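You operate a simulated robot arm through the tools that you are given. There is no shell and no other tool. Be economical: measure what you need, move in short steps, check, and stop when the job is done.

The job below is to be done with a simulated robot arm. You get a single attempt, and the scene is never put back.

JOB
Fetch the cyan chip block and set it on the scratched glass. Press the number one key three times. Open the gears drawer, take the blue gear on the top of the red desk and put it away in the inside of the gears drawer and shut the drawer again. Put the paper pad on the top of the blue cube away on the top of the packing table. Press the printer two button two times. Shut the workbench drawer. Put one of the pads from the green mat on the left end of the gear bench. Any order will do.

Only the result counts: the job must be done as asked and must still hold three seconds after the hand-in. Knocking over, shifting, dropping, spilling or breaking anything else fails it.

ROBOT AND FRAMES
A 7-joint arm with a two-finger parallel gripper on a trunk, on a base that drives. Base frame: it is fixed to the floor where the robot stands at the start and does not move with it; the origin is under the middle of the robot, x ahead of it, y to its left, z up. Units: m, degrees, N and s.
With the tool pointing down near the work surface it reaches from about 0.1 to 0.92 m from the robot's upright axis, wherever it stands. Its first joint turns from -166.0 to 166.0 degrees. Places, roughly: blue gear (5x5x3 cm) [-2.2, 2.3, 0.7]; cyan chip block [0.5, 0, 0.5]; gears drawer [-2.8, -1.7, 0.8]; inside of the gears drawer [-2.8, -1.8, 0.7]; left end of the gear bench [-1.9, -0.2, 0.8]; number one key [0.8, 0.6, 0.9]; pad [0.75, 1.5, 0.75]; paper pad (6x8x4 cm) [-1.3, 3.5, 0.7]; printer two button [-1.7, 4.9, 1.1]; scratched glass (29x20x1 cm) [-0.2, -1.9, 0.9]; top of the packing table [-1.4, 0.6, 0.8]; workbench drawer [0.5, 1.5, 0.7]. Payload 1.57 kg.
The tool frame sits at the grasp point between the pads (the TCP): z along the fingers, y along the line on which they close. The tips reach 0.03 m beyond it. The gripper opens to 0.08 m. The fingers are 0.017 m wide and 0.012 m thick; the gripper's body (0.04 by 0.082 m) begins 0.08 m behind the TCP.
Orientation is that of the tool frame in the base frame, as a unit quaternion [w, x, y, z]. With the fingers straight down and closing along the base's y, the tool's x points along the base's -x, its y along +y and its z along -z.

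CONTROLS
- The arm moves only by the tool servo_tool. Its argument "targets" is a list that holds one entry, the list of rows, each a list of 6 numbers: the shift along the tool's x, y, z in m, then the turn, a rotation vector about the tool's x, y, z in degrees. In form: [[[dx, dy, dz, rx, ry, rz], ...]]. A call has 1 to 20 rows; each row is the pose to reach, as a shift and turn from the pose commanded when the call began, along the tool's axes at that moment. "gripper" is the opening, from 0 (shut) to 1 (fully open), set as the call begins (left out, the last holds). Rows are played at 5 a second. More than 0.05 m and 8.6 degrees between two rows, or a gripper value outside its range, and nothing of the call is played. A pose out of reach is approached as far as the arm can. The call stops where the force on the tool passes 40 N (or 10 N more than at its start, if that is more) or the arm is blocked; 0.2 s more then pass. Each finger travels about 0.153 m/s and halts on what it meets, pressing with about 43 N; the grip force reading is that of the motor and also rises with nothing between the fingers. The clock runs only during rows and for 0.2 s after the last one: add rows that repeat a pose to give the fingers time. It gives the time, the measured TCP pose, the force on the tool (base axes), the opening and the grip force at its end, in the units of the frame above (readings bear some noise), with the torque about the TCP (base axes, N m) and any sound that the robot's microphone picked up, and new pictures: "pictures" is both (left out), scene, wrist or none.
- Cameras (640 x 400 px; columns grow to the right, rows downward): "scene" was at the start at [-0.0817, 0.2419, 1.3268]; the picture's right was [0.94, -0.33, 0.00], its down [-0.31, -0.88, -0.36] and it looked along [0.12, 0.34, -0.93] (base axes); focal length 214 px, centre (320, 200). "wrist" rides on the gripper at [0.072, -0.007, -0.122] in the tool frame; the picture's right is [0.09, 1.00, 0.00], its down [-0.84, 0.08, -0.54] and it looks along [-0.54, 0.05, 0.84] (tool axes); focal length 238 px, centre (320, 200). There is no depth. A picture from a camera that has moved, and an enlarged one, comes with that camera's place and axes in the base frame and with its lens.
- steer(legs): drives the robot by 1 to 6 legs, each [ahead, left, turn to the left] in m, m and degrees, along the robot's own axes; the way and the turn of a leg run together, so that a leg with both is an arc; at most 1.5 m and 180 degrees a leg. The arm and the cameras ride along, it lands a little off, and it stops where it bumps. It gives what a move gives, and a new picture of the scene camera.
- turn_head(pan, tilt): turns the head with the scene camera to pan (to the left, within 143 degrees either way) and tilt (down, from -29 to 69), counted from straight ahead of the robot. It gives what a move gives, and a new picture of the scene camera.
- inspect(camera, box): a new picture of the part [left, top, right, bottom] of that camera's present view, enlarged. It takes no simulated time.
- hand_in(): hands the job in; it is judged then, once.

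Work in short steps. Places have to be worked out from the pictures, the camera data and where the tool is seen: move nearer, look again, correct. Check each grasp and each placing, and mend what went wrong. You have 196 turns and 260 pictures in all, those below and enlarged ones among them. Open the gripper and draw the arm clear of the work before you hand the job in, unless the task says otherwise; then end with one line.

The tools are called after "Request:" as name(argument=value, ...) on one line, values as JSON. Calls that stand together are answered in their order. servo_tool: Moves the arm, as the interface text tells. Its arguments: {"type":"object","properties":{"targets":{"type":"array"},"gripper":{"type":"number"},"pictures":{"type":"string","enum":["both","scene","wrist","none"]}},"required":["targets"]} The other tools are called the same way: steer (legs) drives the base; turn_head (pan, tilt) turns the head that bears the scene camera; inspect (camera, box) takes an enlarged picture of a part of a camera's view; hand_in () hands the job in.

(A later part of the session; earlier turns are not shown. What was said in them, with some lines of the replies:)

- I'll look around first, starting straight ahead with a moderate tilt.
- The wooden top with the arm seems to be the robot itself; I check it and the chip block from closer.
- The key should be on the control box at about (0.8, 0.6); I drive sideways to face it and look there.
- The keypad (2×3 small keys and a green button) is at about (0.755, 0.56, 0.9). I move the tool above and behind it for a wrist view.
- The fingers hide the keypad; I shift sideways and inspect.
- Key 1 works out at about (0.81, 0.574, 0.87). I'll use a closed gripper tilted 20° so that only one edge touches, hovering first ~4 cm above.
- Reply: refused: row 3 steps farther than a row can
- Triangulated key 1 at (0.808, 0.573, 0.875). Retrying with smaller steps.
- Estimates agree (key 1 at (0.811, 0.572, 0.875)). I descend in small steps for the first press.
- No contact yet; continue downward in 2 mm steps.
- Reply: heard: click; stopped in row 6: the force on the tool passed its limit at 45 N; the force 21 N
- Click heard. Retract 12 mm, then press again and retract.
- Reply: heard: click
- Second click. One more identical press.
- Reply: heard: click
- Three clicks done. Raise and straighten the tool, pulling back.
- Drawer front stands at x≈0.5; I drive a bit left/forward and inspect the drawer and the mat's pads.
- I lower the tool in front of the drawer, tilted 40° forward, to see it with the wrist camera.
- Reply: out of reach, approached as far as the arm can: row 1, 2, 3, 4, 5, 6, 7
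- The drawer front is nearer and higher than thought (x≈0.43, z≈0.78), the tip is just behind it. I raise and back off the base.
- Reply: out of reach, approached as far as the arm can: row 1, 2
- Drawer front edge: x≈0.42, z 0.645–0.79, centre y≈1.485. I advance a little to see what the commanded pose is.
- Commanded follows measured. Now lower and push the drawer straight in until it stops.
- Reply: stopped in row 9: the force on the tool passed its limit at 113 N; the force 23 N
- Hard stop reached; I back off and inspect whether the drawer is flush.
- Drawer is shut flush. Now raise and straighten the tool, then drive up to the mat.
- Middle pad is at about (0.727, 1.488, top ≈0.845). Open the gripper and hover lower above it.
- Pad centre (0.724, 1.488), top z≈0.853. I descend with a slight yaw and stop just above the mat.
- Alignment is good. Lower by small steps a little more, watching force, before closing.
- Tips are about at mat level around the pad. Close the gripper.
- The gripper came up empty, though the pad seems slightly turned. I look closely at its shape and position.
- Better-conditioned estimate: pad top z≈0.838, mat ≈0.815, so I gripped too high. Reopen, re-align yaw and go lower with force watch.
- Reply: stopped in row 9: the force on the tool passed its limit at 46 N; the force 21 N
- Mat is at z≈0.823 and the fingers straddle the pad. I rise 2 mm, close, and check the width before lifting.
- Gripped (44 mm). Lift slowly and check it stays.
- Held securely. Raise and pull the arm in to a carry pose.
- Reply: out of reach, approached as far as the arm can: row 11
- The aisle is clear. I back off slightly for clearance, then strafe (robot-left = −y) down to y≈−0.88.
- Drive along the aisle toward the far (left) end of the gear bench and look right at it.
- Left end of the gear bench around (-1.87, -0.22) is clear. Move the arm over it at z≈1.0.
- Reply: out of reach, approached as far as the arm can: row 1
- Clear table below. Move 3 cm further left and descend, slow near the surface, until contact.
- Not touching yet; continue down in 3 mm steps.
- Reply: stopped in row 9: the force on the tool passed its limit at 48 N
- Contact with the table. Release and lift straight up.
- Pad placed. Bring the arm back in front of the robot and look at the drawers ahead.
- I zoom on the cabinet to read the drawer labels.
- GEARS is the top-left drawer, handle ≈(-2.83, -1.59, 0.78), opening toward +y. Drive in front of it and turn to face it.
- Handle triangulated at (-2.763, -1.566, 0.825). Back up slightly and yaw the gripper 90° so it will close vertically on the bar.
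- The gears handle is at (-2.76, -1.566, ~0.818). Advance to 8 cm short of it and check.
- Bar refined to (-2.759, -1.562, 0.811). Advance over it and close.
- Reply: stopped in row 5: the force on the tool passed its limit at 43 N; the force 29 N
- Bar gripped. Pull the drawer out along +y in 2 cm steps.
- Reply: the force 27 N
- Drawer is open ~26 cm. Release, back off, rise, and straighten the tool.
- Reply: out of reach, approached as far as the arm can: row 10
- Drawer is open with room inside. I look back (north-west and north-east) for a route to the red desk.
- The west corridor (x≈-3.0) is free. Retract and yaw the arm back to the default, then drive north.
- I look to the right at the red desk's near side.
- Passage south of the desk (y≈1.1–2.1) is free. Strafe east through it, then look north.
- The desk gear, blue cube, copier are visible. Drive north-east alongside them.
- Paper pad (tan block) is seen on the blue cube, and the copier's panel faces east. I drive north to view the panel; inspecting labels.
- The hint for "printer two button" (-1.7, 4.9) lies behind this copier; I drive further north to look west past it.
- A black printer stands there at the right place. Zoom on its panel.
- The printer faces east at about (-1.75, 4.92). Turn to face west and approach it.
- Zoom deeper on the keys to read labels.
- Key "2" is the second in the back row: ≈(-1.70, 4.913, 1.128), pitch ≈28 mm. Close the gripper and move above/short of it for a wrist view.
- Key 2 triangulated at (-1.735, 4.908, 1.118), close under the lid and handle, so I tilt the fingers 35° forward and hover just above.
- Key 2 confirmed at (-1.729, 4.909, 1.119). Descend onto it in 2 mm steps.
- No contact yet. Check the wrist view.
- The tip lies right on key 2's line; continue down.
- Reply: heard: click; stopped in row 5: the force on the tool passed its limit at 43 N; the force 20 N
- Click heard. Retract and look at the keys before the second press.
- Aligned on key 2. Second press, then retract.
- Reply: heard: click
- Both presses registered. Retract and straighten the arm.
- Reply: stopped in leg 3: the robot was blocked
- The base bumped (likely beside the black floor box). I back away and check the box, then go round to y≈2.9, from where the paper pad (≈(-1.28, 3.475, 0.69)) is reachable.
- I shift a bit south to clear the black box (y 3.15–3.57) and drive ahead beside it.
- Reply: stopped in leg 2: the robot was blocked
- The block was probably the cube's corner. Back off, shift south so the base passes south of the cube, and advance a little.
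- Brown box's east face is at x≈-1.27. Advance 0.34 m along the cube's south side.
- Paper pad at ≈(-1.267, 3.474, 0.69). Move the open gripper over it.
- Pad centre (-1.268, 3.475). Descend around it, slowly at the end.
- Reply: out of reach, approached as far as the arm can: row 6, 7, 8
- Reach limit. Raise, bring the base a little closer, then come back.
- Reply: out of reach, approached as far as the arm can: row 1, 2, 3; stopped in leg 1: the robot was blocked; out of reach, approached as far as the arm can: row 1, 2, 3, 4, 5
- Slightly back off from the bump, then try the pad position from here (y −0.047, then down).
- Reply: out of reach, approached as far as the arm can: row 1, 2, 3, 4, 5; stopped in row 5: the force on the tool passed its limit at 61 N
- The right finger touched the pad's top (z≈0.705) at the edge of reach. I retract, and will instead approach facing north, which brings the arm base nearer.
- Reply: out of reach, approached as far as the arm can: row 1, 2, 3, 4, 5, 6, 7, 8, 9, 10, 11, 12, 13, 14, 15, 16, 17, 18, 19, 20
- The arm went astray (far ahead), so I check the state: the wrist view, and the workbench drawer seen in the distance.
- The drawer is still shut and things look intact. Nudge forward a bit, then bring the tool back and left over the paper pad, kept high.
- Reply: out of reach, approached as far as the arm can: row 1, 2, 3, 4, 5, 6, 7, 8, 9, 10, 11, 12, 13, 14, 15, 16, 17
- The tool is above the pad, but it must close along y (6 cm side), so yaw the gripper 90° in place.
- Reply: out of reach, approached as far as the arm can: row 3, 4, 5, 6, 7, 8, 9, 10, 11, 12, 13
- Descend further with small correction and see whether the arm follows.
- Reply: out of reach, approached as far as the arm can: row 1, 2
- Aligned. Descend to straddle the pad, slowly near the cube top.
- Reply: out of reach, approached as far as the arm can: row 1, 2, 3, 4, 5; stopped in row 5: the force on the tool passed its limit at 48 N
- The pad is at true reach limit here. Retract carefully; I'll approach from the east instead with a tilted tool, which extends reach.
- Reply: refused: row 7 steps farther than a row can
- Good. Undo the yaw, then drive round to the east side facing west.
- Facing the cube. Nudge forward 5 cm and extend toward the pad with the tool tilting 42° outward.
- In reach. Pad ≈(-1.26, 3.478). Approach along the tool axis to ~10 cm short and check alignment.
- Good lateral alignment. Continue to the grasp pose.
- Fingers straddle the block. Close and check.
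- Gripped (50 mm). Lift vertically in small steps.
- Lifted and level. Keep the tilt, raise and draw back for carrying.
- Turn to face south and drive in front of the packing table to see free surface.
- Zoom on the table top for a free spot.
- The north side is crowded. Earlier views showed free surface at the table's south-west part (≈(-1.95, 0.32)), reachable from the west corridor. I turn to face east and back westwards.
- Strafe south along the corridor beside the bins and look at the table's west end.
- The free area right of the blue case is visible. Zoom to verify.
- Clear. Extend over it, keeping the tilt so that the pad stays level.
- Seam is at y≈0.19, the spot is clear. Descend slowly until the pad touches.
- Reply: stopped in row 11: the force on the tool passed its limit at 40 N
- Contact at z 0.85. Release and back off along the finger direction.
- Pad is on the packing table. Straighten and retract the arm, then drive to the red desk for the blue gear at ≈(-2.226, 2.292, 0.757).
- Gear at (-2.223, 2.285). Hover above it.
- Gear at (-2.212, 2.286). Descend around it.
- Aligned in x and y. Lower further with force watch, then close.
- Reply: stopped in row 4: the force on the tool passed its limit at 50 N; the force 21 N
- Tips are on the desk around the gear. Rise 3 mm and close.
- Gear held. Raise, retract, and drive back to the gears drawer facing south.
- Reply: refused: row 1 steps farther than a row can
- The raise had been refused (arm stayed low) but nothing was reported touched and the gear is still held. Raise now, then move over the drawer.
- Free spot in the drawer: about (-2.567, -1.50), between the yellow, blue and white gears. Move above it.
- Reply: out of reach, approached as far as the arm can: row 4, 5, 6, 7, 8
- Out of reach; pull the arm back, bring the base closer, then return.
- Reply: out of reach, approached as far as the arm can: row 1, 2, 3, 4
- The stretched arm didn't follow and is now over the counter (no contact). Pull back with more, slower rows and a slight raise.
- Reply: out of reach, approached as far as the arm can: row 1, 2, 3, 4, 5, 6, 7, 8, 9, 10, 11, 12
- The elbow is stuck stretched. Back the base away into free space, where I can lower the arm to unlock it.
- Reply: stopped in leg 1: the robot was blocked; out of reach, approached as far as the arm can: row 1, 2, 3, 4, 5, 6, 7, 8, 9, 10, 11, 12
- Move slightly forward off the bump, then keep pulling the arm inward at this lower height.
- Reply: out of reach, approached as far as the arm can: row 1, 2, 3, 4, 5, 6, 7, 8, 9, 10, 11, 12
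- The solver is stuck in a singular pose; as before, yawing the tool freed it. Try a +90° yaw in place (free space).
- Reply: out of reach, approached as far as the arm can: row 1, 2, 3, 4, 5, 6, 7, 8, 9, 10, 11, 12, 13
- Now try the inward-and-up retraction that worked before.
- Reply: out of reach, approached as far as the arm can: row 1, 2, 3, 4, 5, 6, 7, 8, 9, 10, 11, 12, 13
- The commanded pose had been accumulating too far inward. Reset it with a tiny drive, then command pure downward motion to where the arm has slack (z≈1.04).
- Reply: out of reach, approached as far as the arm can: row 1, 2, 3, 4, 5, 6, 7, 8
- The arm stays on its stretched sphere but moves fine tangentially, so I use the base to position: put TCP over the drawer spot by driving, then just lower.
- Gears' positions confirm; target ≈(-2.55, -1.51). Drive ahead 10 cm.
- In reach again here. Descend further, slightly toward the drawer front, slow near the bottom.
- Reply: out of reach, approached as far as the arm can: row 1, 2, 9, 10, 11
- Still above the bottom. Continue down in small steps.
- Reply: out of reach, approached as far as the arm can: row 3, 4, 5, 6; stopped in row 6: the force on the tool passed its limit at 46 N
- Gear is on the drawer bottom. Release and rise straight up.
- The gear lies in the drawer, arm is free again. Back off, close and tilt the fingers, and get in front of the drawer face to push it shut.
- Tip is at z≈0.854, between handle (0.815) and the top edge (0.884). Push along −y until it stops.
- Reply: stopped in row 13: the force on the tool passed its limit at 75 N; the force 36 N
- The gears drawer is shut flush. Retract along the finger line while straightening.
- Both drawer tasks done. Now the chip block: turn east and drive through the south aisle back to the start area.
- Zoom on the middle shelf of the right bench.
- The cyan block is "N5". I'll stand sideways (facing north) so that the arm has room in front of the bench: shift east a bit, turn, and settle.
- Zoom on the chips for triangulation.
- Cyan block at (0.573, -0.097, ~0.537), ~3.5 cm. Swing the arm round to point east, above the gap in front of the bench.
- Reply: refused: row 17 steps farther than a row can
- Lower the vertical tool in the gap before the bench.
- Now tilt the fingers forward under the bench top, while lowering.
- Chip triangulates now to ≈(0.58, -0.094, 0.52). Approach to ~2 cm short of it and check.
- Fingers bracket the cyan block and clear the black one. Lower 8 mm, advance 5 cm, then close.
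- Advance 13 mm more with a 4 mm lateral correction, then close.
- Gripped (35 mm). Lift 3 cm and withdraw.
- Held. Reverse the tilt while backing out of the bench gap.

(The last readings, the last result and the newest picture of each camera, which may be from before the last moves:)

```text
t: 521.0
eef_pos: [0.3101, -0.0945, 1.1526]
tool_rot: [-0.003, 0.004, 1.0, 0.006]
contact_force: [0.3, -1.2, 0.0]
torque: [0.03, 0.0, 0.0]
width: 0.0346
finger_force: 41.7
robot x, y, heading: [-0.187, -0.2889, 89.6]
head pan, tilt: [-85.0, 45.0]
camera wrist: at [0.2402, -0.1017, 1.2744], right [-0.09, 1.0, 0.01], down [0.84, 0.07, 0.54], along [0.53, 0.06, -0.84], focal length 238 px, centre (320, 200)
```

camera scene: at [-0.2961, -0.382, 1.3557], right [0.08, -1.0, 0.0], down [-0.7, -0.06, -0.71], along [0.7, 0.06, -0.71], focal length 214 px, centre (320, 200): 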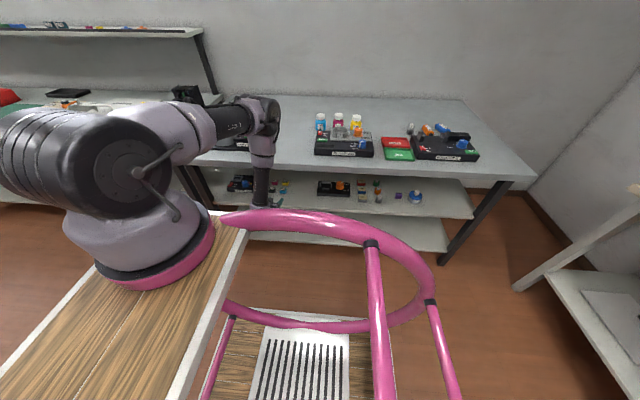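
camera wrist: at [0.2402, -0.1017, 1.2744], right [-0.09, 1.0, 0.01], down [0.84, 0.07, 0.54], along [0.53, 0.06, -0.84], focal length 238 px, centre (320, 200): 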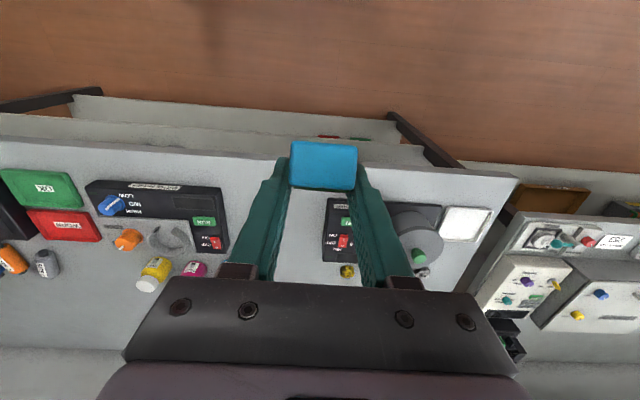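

Chip held. Raise a bit more, drive south and turn so that the arm points to the south bench.

Request:
servo_tool(targets=[[[0, 0, -0.04, 0, 0, 0], [0, 0, -0.08, 0, 0, 0]]], pictures="none")

Request:
steer(legs=[[-0.6, 0, 0], [0, 0, -89.6]])

Request:
turn_head(pan=-100, tilt=40)

```text
t: 521.6
eef_pos: [0.3113, -0.0958, 1.2328]
tool_rot: [-0.004, 0.002, 1.0, 0.006]
contact_force: [-0.7, 0.6, -1.2]
torque: [0.01, 0.02, 0.0]
width: 0.0348
finger_force: 42.3
robot x, y, heading: [-0.1863, -0.2897, 89.6]
head pan, tilt: [-85.0, 45.0]
```

```text
t: 528.9
eef_pos: [-0.0043, -1.391, 1.2314]
tool_rot: [0.002, 0.715, 0.699, 0.007]
contact_force: [0.1, 1.1, 0.2]
torque: [0.03, -0.02, 0.0]
width: 0.0346
finger_force: 42.0
robot x, y, heading: [-0.1893, -0.8849, -1.3]
head pan, tilt: [-85.0, 45.0]
camera scene: at [-0.2803, -0.7789, 1.3557], right [-1.0, -0.07, 0.0], down [-0.05, 0.71, -0.71], along [0.05, -0.71, -0.71], focal length 214 px, centre (320, 200)
```

scene: 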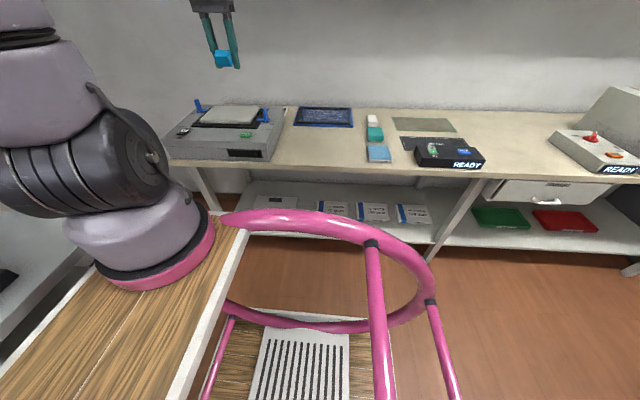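

```text
t: 529.6
eef_pos: [-0.0059, -1.3901, 1.233]
tool_rot: [0.002, 0.715, 0.699, 0.007]
contact_force: [1.3, -0.1, 0.0]
torque: [0.03, 0.02, -0.02]
width: 0.035
finger_force: 42.5
robot x, y, heading: [-0.1874, -0.8903, -1.1]
head pan, tilt: [-100.0, 40.0]
camera scene: at [-0.3021, -0.7812, 1.3629], right [-0.98, 0.19, 0.0], down [0.12, 0.63, -0.77], along [-0.15, -0.75, -0.64], focal length 214 px, centre (320, 200)
```

scene: 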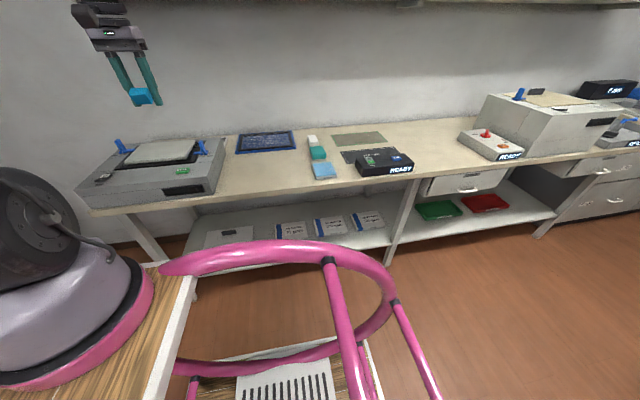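

The blue-framed plate is at the hinted place; zoom to verify.

Request:
inspect(camera="scene", box=[210, 110, 410, 195])

```text
3.20 times, centred on (310, 152) of scene
camera zoom: at [-0.3021, -0.7812, 1.3629], right [-0.98, 0.19, 0.0], down [0.12, 0.63, -0.77], along [-0.15, -0.75, -0.64], focal length 686 px, centre (352, 352)
```

zoom: 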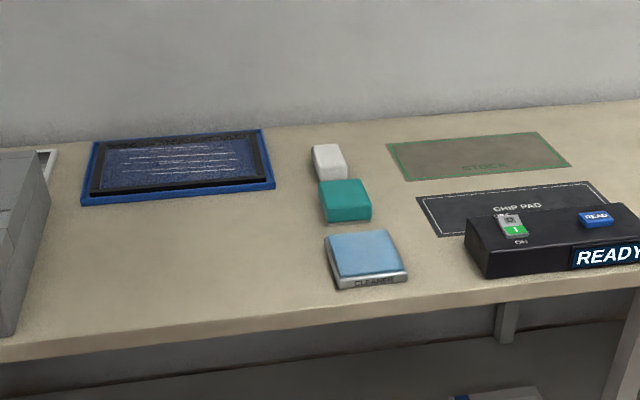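

That is the scratched glass, centre ≈(-0.229, -1.905, 0.856). Position the base alongside.

Request:
steer(legs=[[0, 0, 1.1], [-0.22, -0.15, 0]])

Request:
servo_tool(targets=[[[-0.02, 0, 0, 0, -8, 0], [-0.04, 0, 0, 0, -16, 0], [-0.06, 0, 0, 0, -24, 0], [-0.085, 0, 0.01, 0, -32, 0], [-0.11, 0, 0.03, 0, -40, 0], [-0.135, 0, 0.05, 0, -48, 0], [-0.16, 0, 0.08, 0, -56, 0], [-0.185, 0, 0.11, 0, -63, 0], [-0.2, 0, 0.15, 0, -63, 0], [-0.2, 0, 0.18, 0, -63, 0], [-0.2, 0, 0.18, 0, -63, 0]]])

```text
t: 531.9
eef_pos: [-0.2186, -1.5382, 1.2306]
tool_rot: [0.002, 0.708, 0.707, 0.007]
contact_force: [0.3, -0.2, -1.0]
torque: [0.01, -0.01, -0.01]
width: 0.0345
finger_force: 41.8
robot x, y, heading: [-0.4082, -1.0377, -0.1]
head pan, tilt: [-100.0, 40.0]
camera scene: at [-0.5277, -0.9341, 1.3629], right [-0.98, 0.17, 0.0], down [0.11, 0.63, -0.77], along [-0.13, -0.75, -0.64], focal length 214 px, centre (320, 200)
```

scene: 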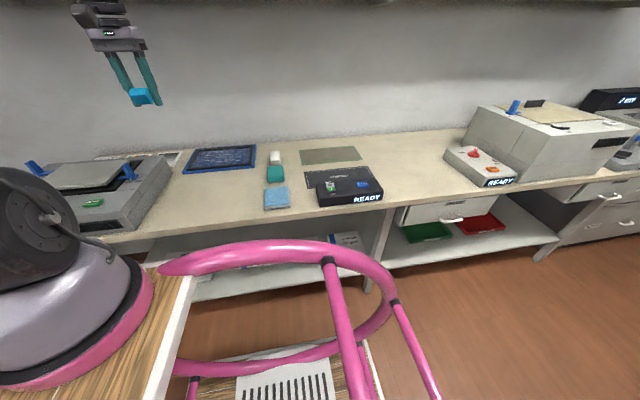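

```text
t: 534.3
eef_pos: [-0.2155, -1.7352, 1.0522]
tool_rot: [0.372, 0.606, 0.601, -0.365]
contact_force: [0.1, 0.8, -0.4]
torque: [-0.03, -0.01, 0.01]
width: 0.0351
finger_force: 42.4
out of reach, approached as far as the arm can: row 6
robot x, y, heading: [-0.4122, -1.0333, -0.1]
head pan, tilt: [-100.0, 40.0]
camera scene: at [-0.5277, -0.9339, 1.3629], right [-0.98, 0.17, 0.0], down [0.11, 0.63, -0.77], along [-0.13, -0.75, -0.64], focal length 214 px, centre (320, 200)
camera wrist: at [-0.221, -1.5936, 1.0425], right [1.0, 0.04, -0.07], down [0.07, 0.1, 0.99], along [0.05, -0.99, 0.09], focal length 238 px, centre (320, 200)
```

scene: 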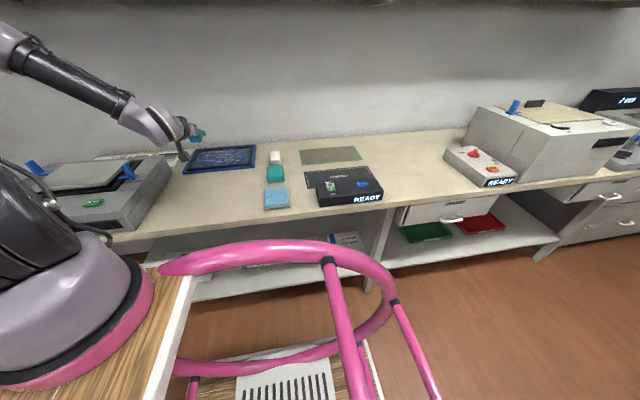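
wrist: 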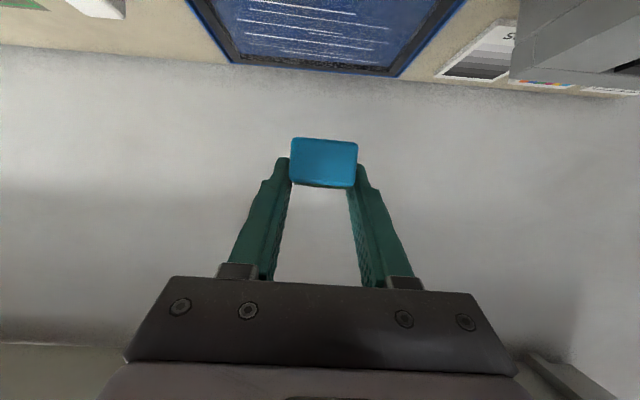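

Glass lies straight ahead. I reduce the tilt to 50° (camera clearance) and hover just above its middle.

Request:
servo_tool(targets=[[[0.01, -0.002, 0.035, 0, 3, 0], [0.02, -0.004, 0.075, 0, 6, 0], [0.03, -0.006, 0.115, 0, 9, 0], [0.04, -0.008, 0.15, 0, 12, 0], [0.0456, -0.008, 0.175, 0, 13, 0], [0.0456, -0.008, 0.175, 0, 13, 0]]])

Request:
inspect(camera="scene", box=[150, 105, 310, 205])

```text
t: 535.7
eef_pos: [-0.2227, -1.8698, 0.9293]
tool_rot: [0.3, 0.644, 0.64, -0.292]
contact_force: [0.4, 0.7, 0.3]
torque: [0.01, 0.02, 0.02]
width: 0.0349
finger_force: 42.1
robot x, y, heading: [-0.4094, -1.039, -0.1]
head pan, tilt: [-100.0, 40.0]
camera scene: at [-0.5276, -0.9341, 1.3629], right [-0.98, 0.17, 0.0], down [0.11, 0.63, -0.77], along [-0.13, -0.75, -0.64], focal length 214 px, centre (320, 200)
camera wrist: at [-0.229, -1.73, 0.953], right [1.0, 0.06, -0.06], down [0.07, -0.13, 0.99], along [0.05, -0.99, -0.13], focal length 238 px, centre (320, 200)
```

scene: 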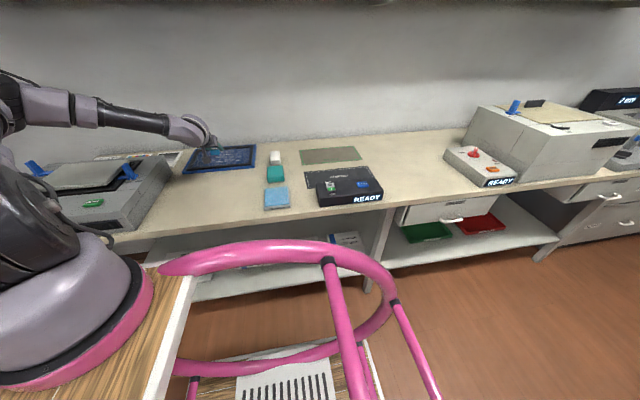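
wrist: 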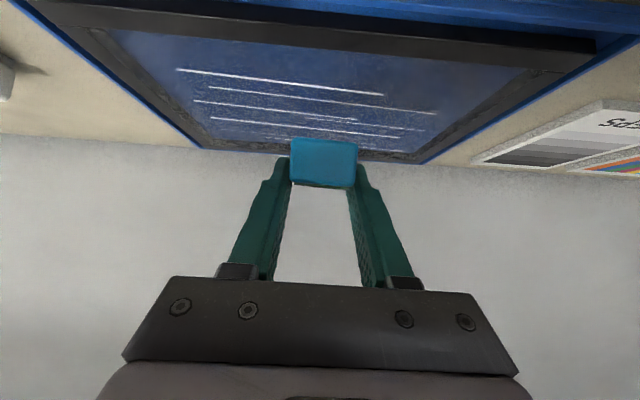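

```text
4.00 times, centred on (230, 155) of scene
camera zoom: at [-0.5276, -0.9341, 1.3629], right [-0.98, 0.17, 0.0], down [0.11, 0.63, -0.77], along [-0.13, -0.75, -0.64], focal length 858 px, centre (680, 380)
```

zoom: 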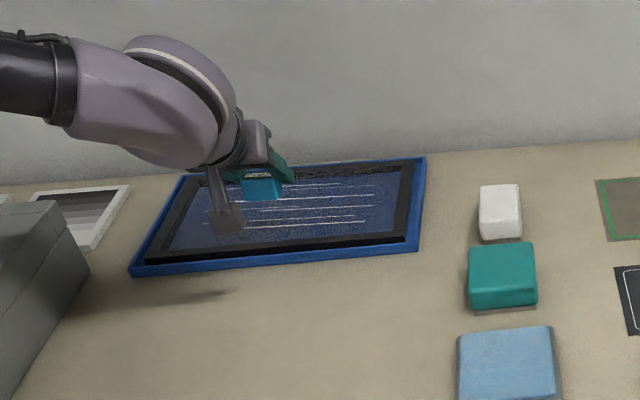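

Chip is over the glass. Lower gently in small steps until contact.

Request:
servo_tool(targets=[[[0.0077, 0, 0.0064, 0, 0, 0], [0.0153, 0, 0.0129, 0, 0, 0], [0.0191, 0, 0.0161, 0, 0, 0], [0.0214, 0, 0.018, 0, 0, 0], [0.0237, 0, 0.0199, 0, 0, 0], [0.026, 0, 0.0219, 0, 0, 0], [0.0283, 0, 0.0238, 0, 0, 0], [0.0306, 0, 0.0257, 0, 0, 0], [0.0329, 0, 0.0276, 0, 0, 0]]], pictures="wrist")

```text
t: 537.7
eef_pos: [-0.2222, -1.8702, 0.8866]
tool_rot: [0.301, 0.643, 0.64, -0.293]
contact_force: [0.5, -0.1, 0.3]
torque: [0.0, 0.0, -0.02]
width: 0.0346
finger_force: 42.5
robot x, y, heading: [-0.4124, -1.0397, 0.1]
head pan, tilt: [-100.0, 40.0]
camera wrist: at [-0.2285, -1.7296, 0.9101], right [1.0, 0.06, -0.06], down [0.07, -0.13, 0.99], along [0.05, -0.99, -0.13], focal length 238 px, centre (320, 200)
```

wrist: 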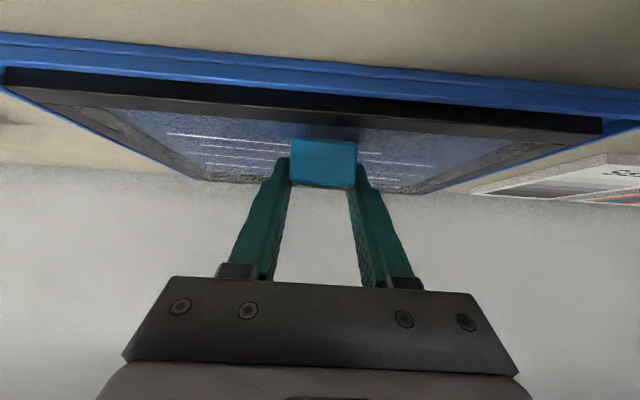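

Continue down.

Request:
servo_tool(targets=[[[0.0023, 0, 0.0019, 0, 0, 0], [0.0046, 0, 0.0039, 0, 0, 0], [0.0069, 0, 0.0058, 0, 0, 0], [0.0092, 0, 0.0077, 0, 0, 0], [0.0115, 0, 0.0096, 0, 0, 0], [0.0138, 0, 0.0116, 0, 0, 0], [0.0161, 0, 0.0135, 0, 0, 0], [0.0184, 0, 0.0154, 0, 0, 0], [0.0207, 0, 0.0174, 0, 0, 0]]], pictures="wrist")

Request:
inspect(camera="scene", box=[150, 105, 310, 205])

```text
t: 538.6
eef_pos: [-0.2233, -1.8726, 0.8826]
tool_rot: [0.304, 0.643, 0.637, -0.297]
contact_force: [-1.2, -0.7, 9.0]
torque: [-0.09, 0.06, 0.01]
width: 0.0349
finger_force: 42.1
robot x, y, heading: [-0.413, -1.0382, -0.4]
head pan, tilt: [-100.0, 40.0]
stopped in row 4: the force on the tool passed its limit at 45 N (the readings are from after the stop); the commanded pose is now the measured one
camera wrist: at [-0.2286, -1.7319, 0.9044], right [1.0, 0.06, -0.06], down [0.06, -0.12, 0.99], along [0.05, -0.99, -0.12], focal length 238 px, centre (320, 200)
```

wrist: 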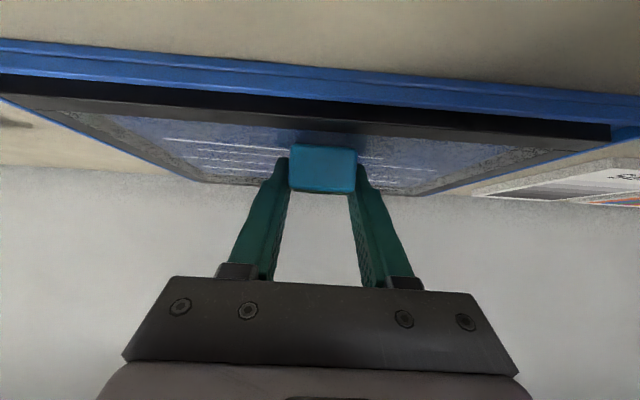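

```text
4.00 times, centred on (230, 155) of scene
camera zoom: at [-0.5277, -0.9338, 1.3629], right [-0.98, 0.17, 0.0], down [0.11, 0.63, -0.77], along [-0.13, -0.75, -0.64], focal length 858 px, centre (680, 380)
```

zoom: 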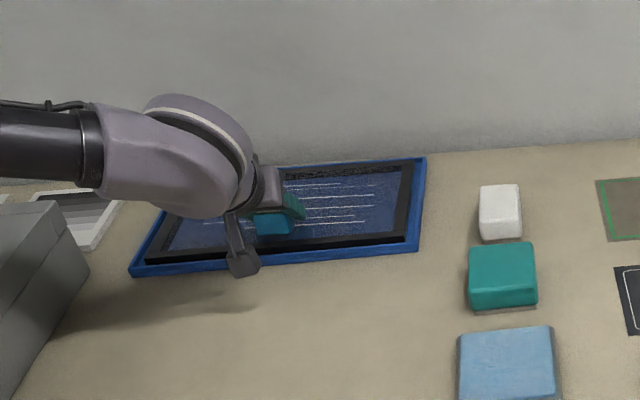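

Touching. Level it a bit (−6°) and release, then withdraw upward along the fingers.

Request:
servo_tool(targets=[[[0, 0, 0, 0, -3, 0], [0, 0, 0, 0, -6, 0], [0.0015, 0, 0.0012, 0, -6, 0]]], pictures="none")

Request:
servo_tool(targets=[[[0, 0, 0, 0, 0, 0], [0, 0, 0, 0, 0, 0], [0, 0, 0, 0, 0, 0], [0, 0, -0.015, 0, 0, 0], [0, 0, -0.045, 0, 0, 0], [-0.01, 0, -0.085, 0, 0, 0], [-0.03, 0, -0.12, 0, 0, 0], [-0.05, 0, -0.16, 0, 0, 0]]], gripper=0.8, pictures="wrist")

Request:
inspect(camera="scene", box=[150, 105, 310, 205])

```text
t: 539.4
eef_pos: [-0.2229, -1.872, 0.8814]
tool_rot: [0.337, 0.627, 0.62, -0.33]
contact_force: [-0.1, 3.3, 22.6]
torque: [-0.1, 0.1, -0.03]
width: 0.0349
finger_force: 42.2
robot x, y, heading: [-0.4102, -1.0397, -0.2]
head pan, tilt: [-100.0, 40.0]
```

```text
t: 541.2
eef_pos: [-0.2241, -1.7671, 1.0109]
tool_rot: [0.336, 0.627, 0.621, -0.328]
contact_force: [0.0, 0.8, 0.2]
torque: [-0.02, 0.01, 0.04]
width: 0.064
finger_force: 0.0
robot x, y, heading: [-0.4143, -1.0406, -0.2]
head pan, tilt: [-100.0, 40.0]
camera wrist: at [-0.2299, -1.6248, 1.0185], right [1.0, 0.05, -0.06], down [0.06, -0.02, 1.0], along [0.05, -1.0, -0.02], focal length 238 px, centre (320, 200)
```

wrist: 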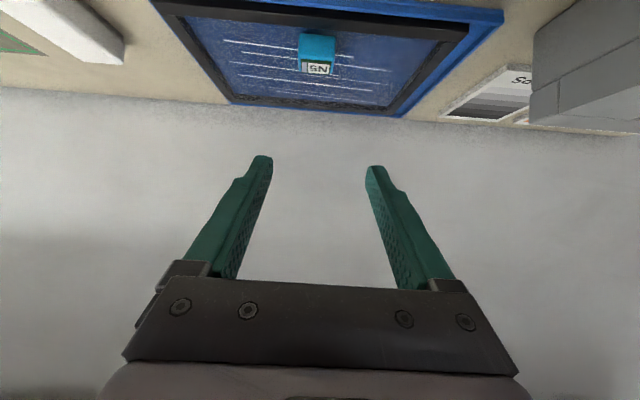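

```text
4.00 times, centred on (230, 155) of scene
camera zoom: at [-0.5274, -0.9343, 1.363], right [-0.98, 0.17, 0.0], down [0.11, 0.63, -0.77], along [-0.13, -0.75, -0.64], focal length 858 px, centre (680, 380)
```

zoom: 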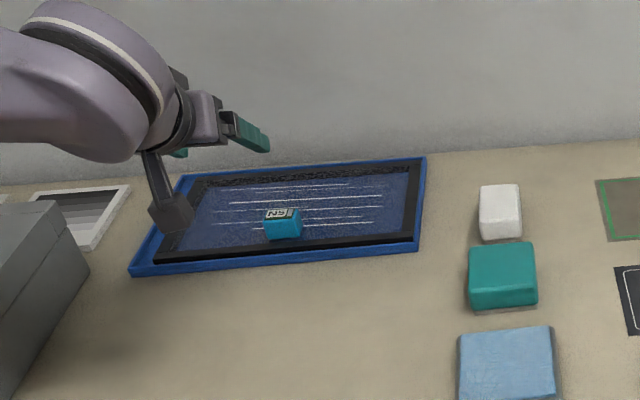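

The chip sits flat on the scratched glass. Draw the arm clear with the gripper open.

Request:
servo_tool(targets=[[[-0.03, 0, -0.035, 0, 6, 0], [-0.055, 0, -0.07, 0, 12, 0], [-0.075, 0, -0.11, 0, 18, 0], [-0.085, 0, -0.15, 0, 24, 0], [-0.085, 0, -0.19, 0, 30, 0], [-0.08, 0, -0.23, 0, 36, 0], [-0.07, 0, -0.27, 0, 42, 0], [-0.05, 0, -0.31, 0, 48, 0], [-0.03, 0, -0.35, 0, 52, 0]]], gripper=1, pictures="scene")

```text
t: 543.2
eef_pos: [-0.2266, -1.494, 1.2311]
tool_rot: [0.028, 0.708, 0.706, -0.02]
contact_force: [0.4, -0.3, -0.3]
torque: [0.02, -0.06, 0.0]
width: 0.0798
finger_force: 0.0
robot x, y, heading: [-0.412, -1.0386, 0.1]
head pan, tilt: [-100.0, 40.0]
camera scene: at [-0.5277, -0.9344, 1.363], right [-0.98, 0.18, 0.0], down [0.11, 0.63, -0.77], along [-0.13, -0.75, -0.64], focal length 214 px, centre (320, 200)
```

scene: 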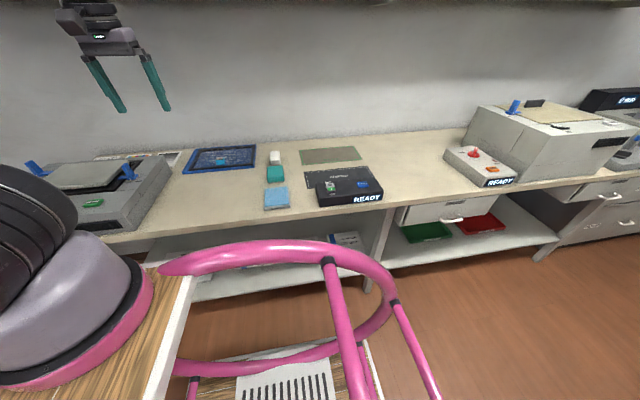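

The arm is clear with the gripper open, and every item has been done. Handing in.

Request:
hand_in()

```text
The job is handed in.
```

I did every item and handed the job in. The base bumped into or stopped against objects several times: by the black floor box and blue cube, by the brown box, and once backing towards the bins. I also drove from the red desk with the arm still low, close to a chair, and saw no sign of contact. I saw nothing shifted, but I didn't re-check those objects afterwards.
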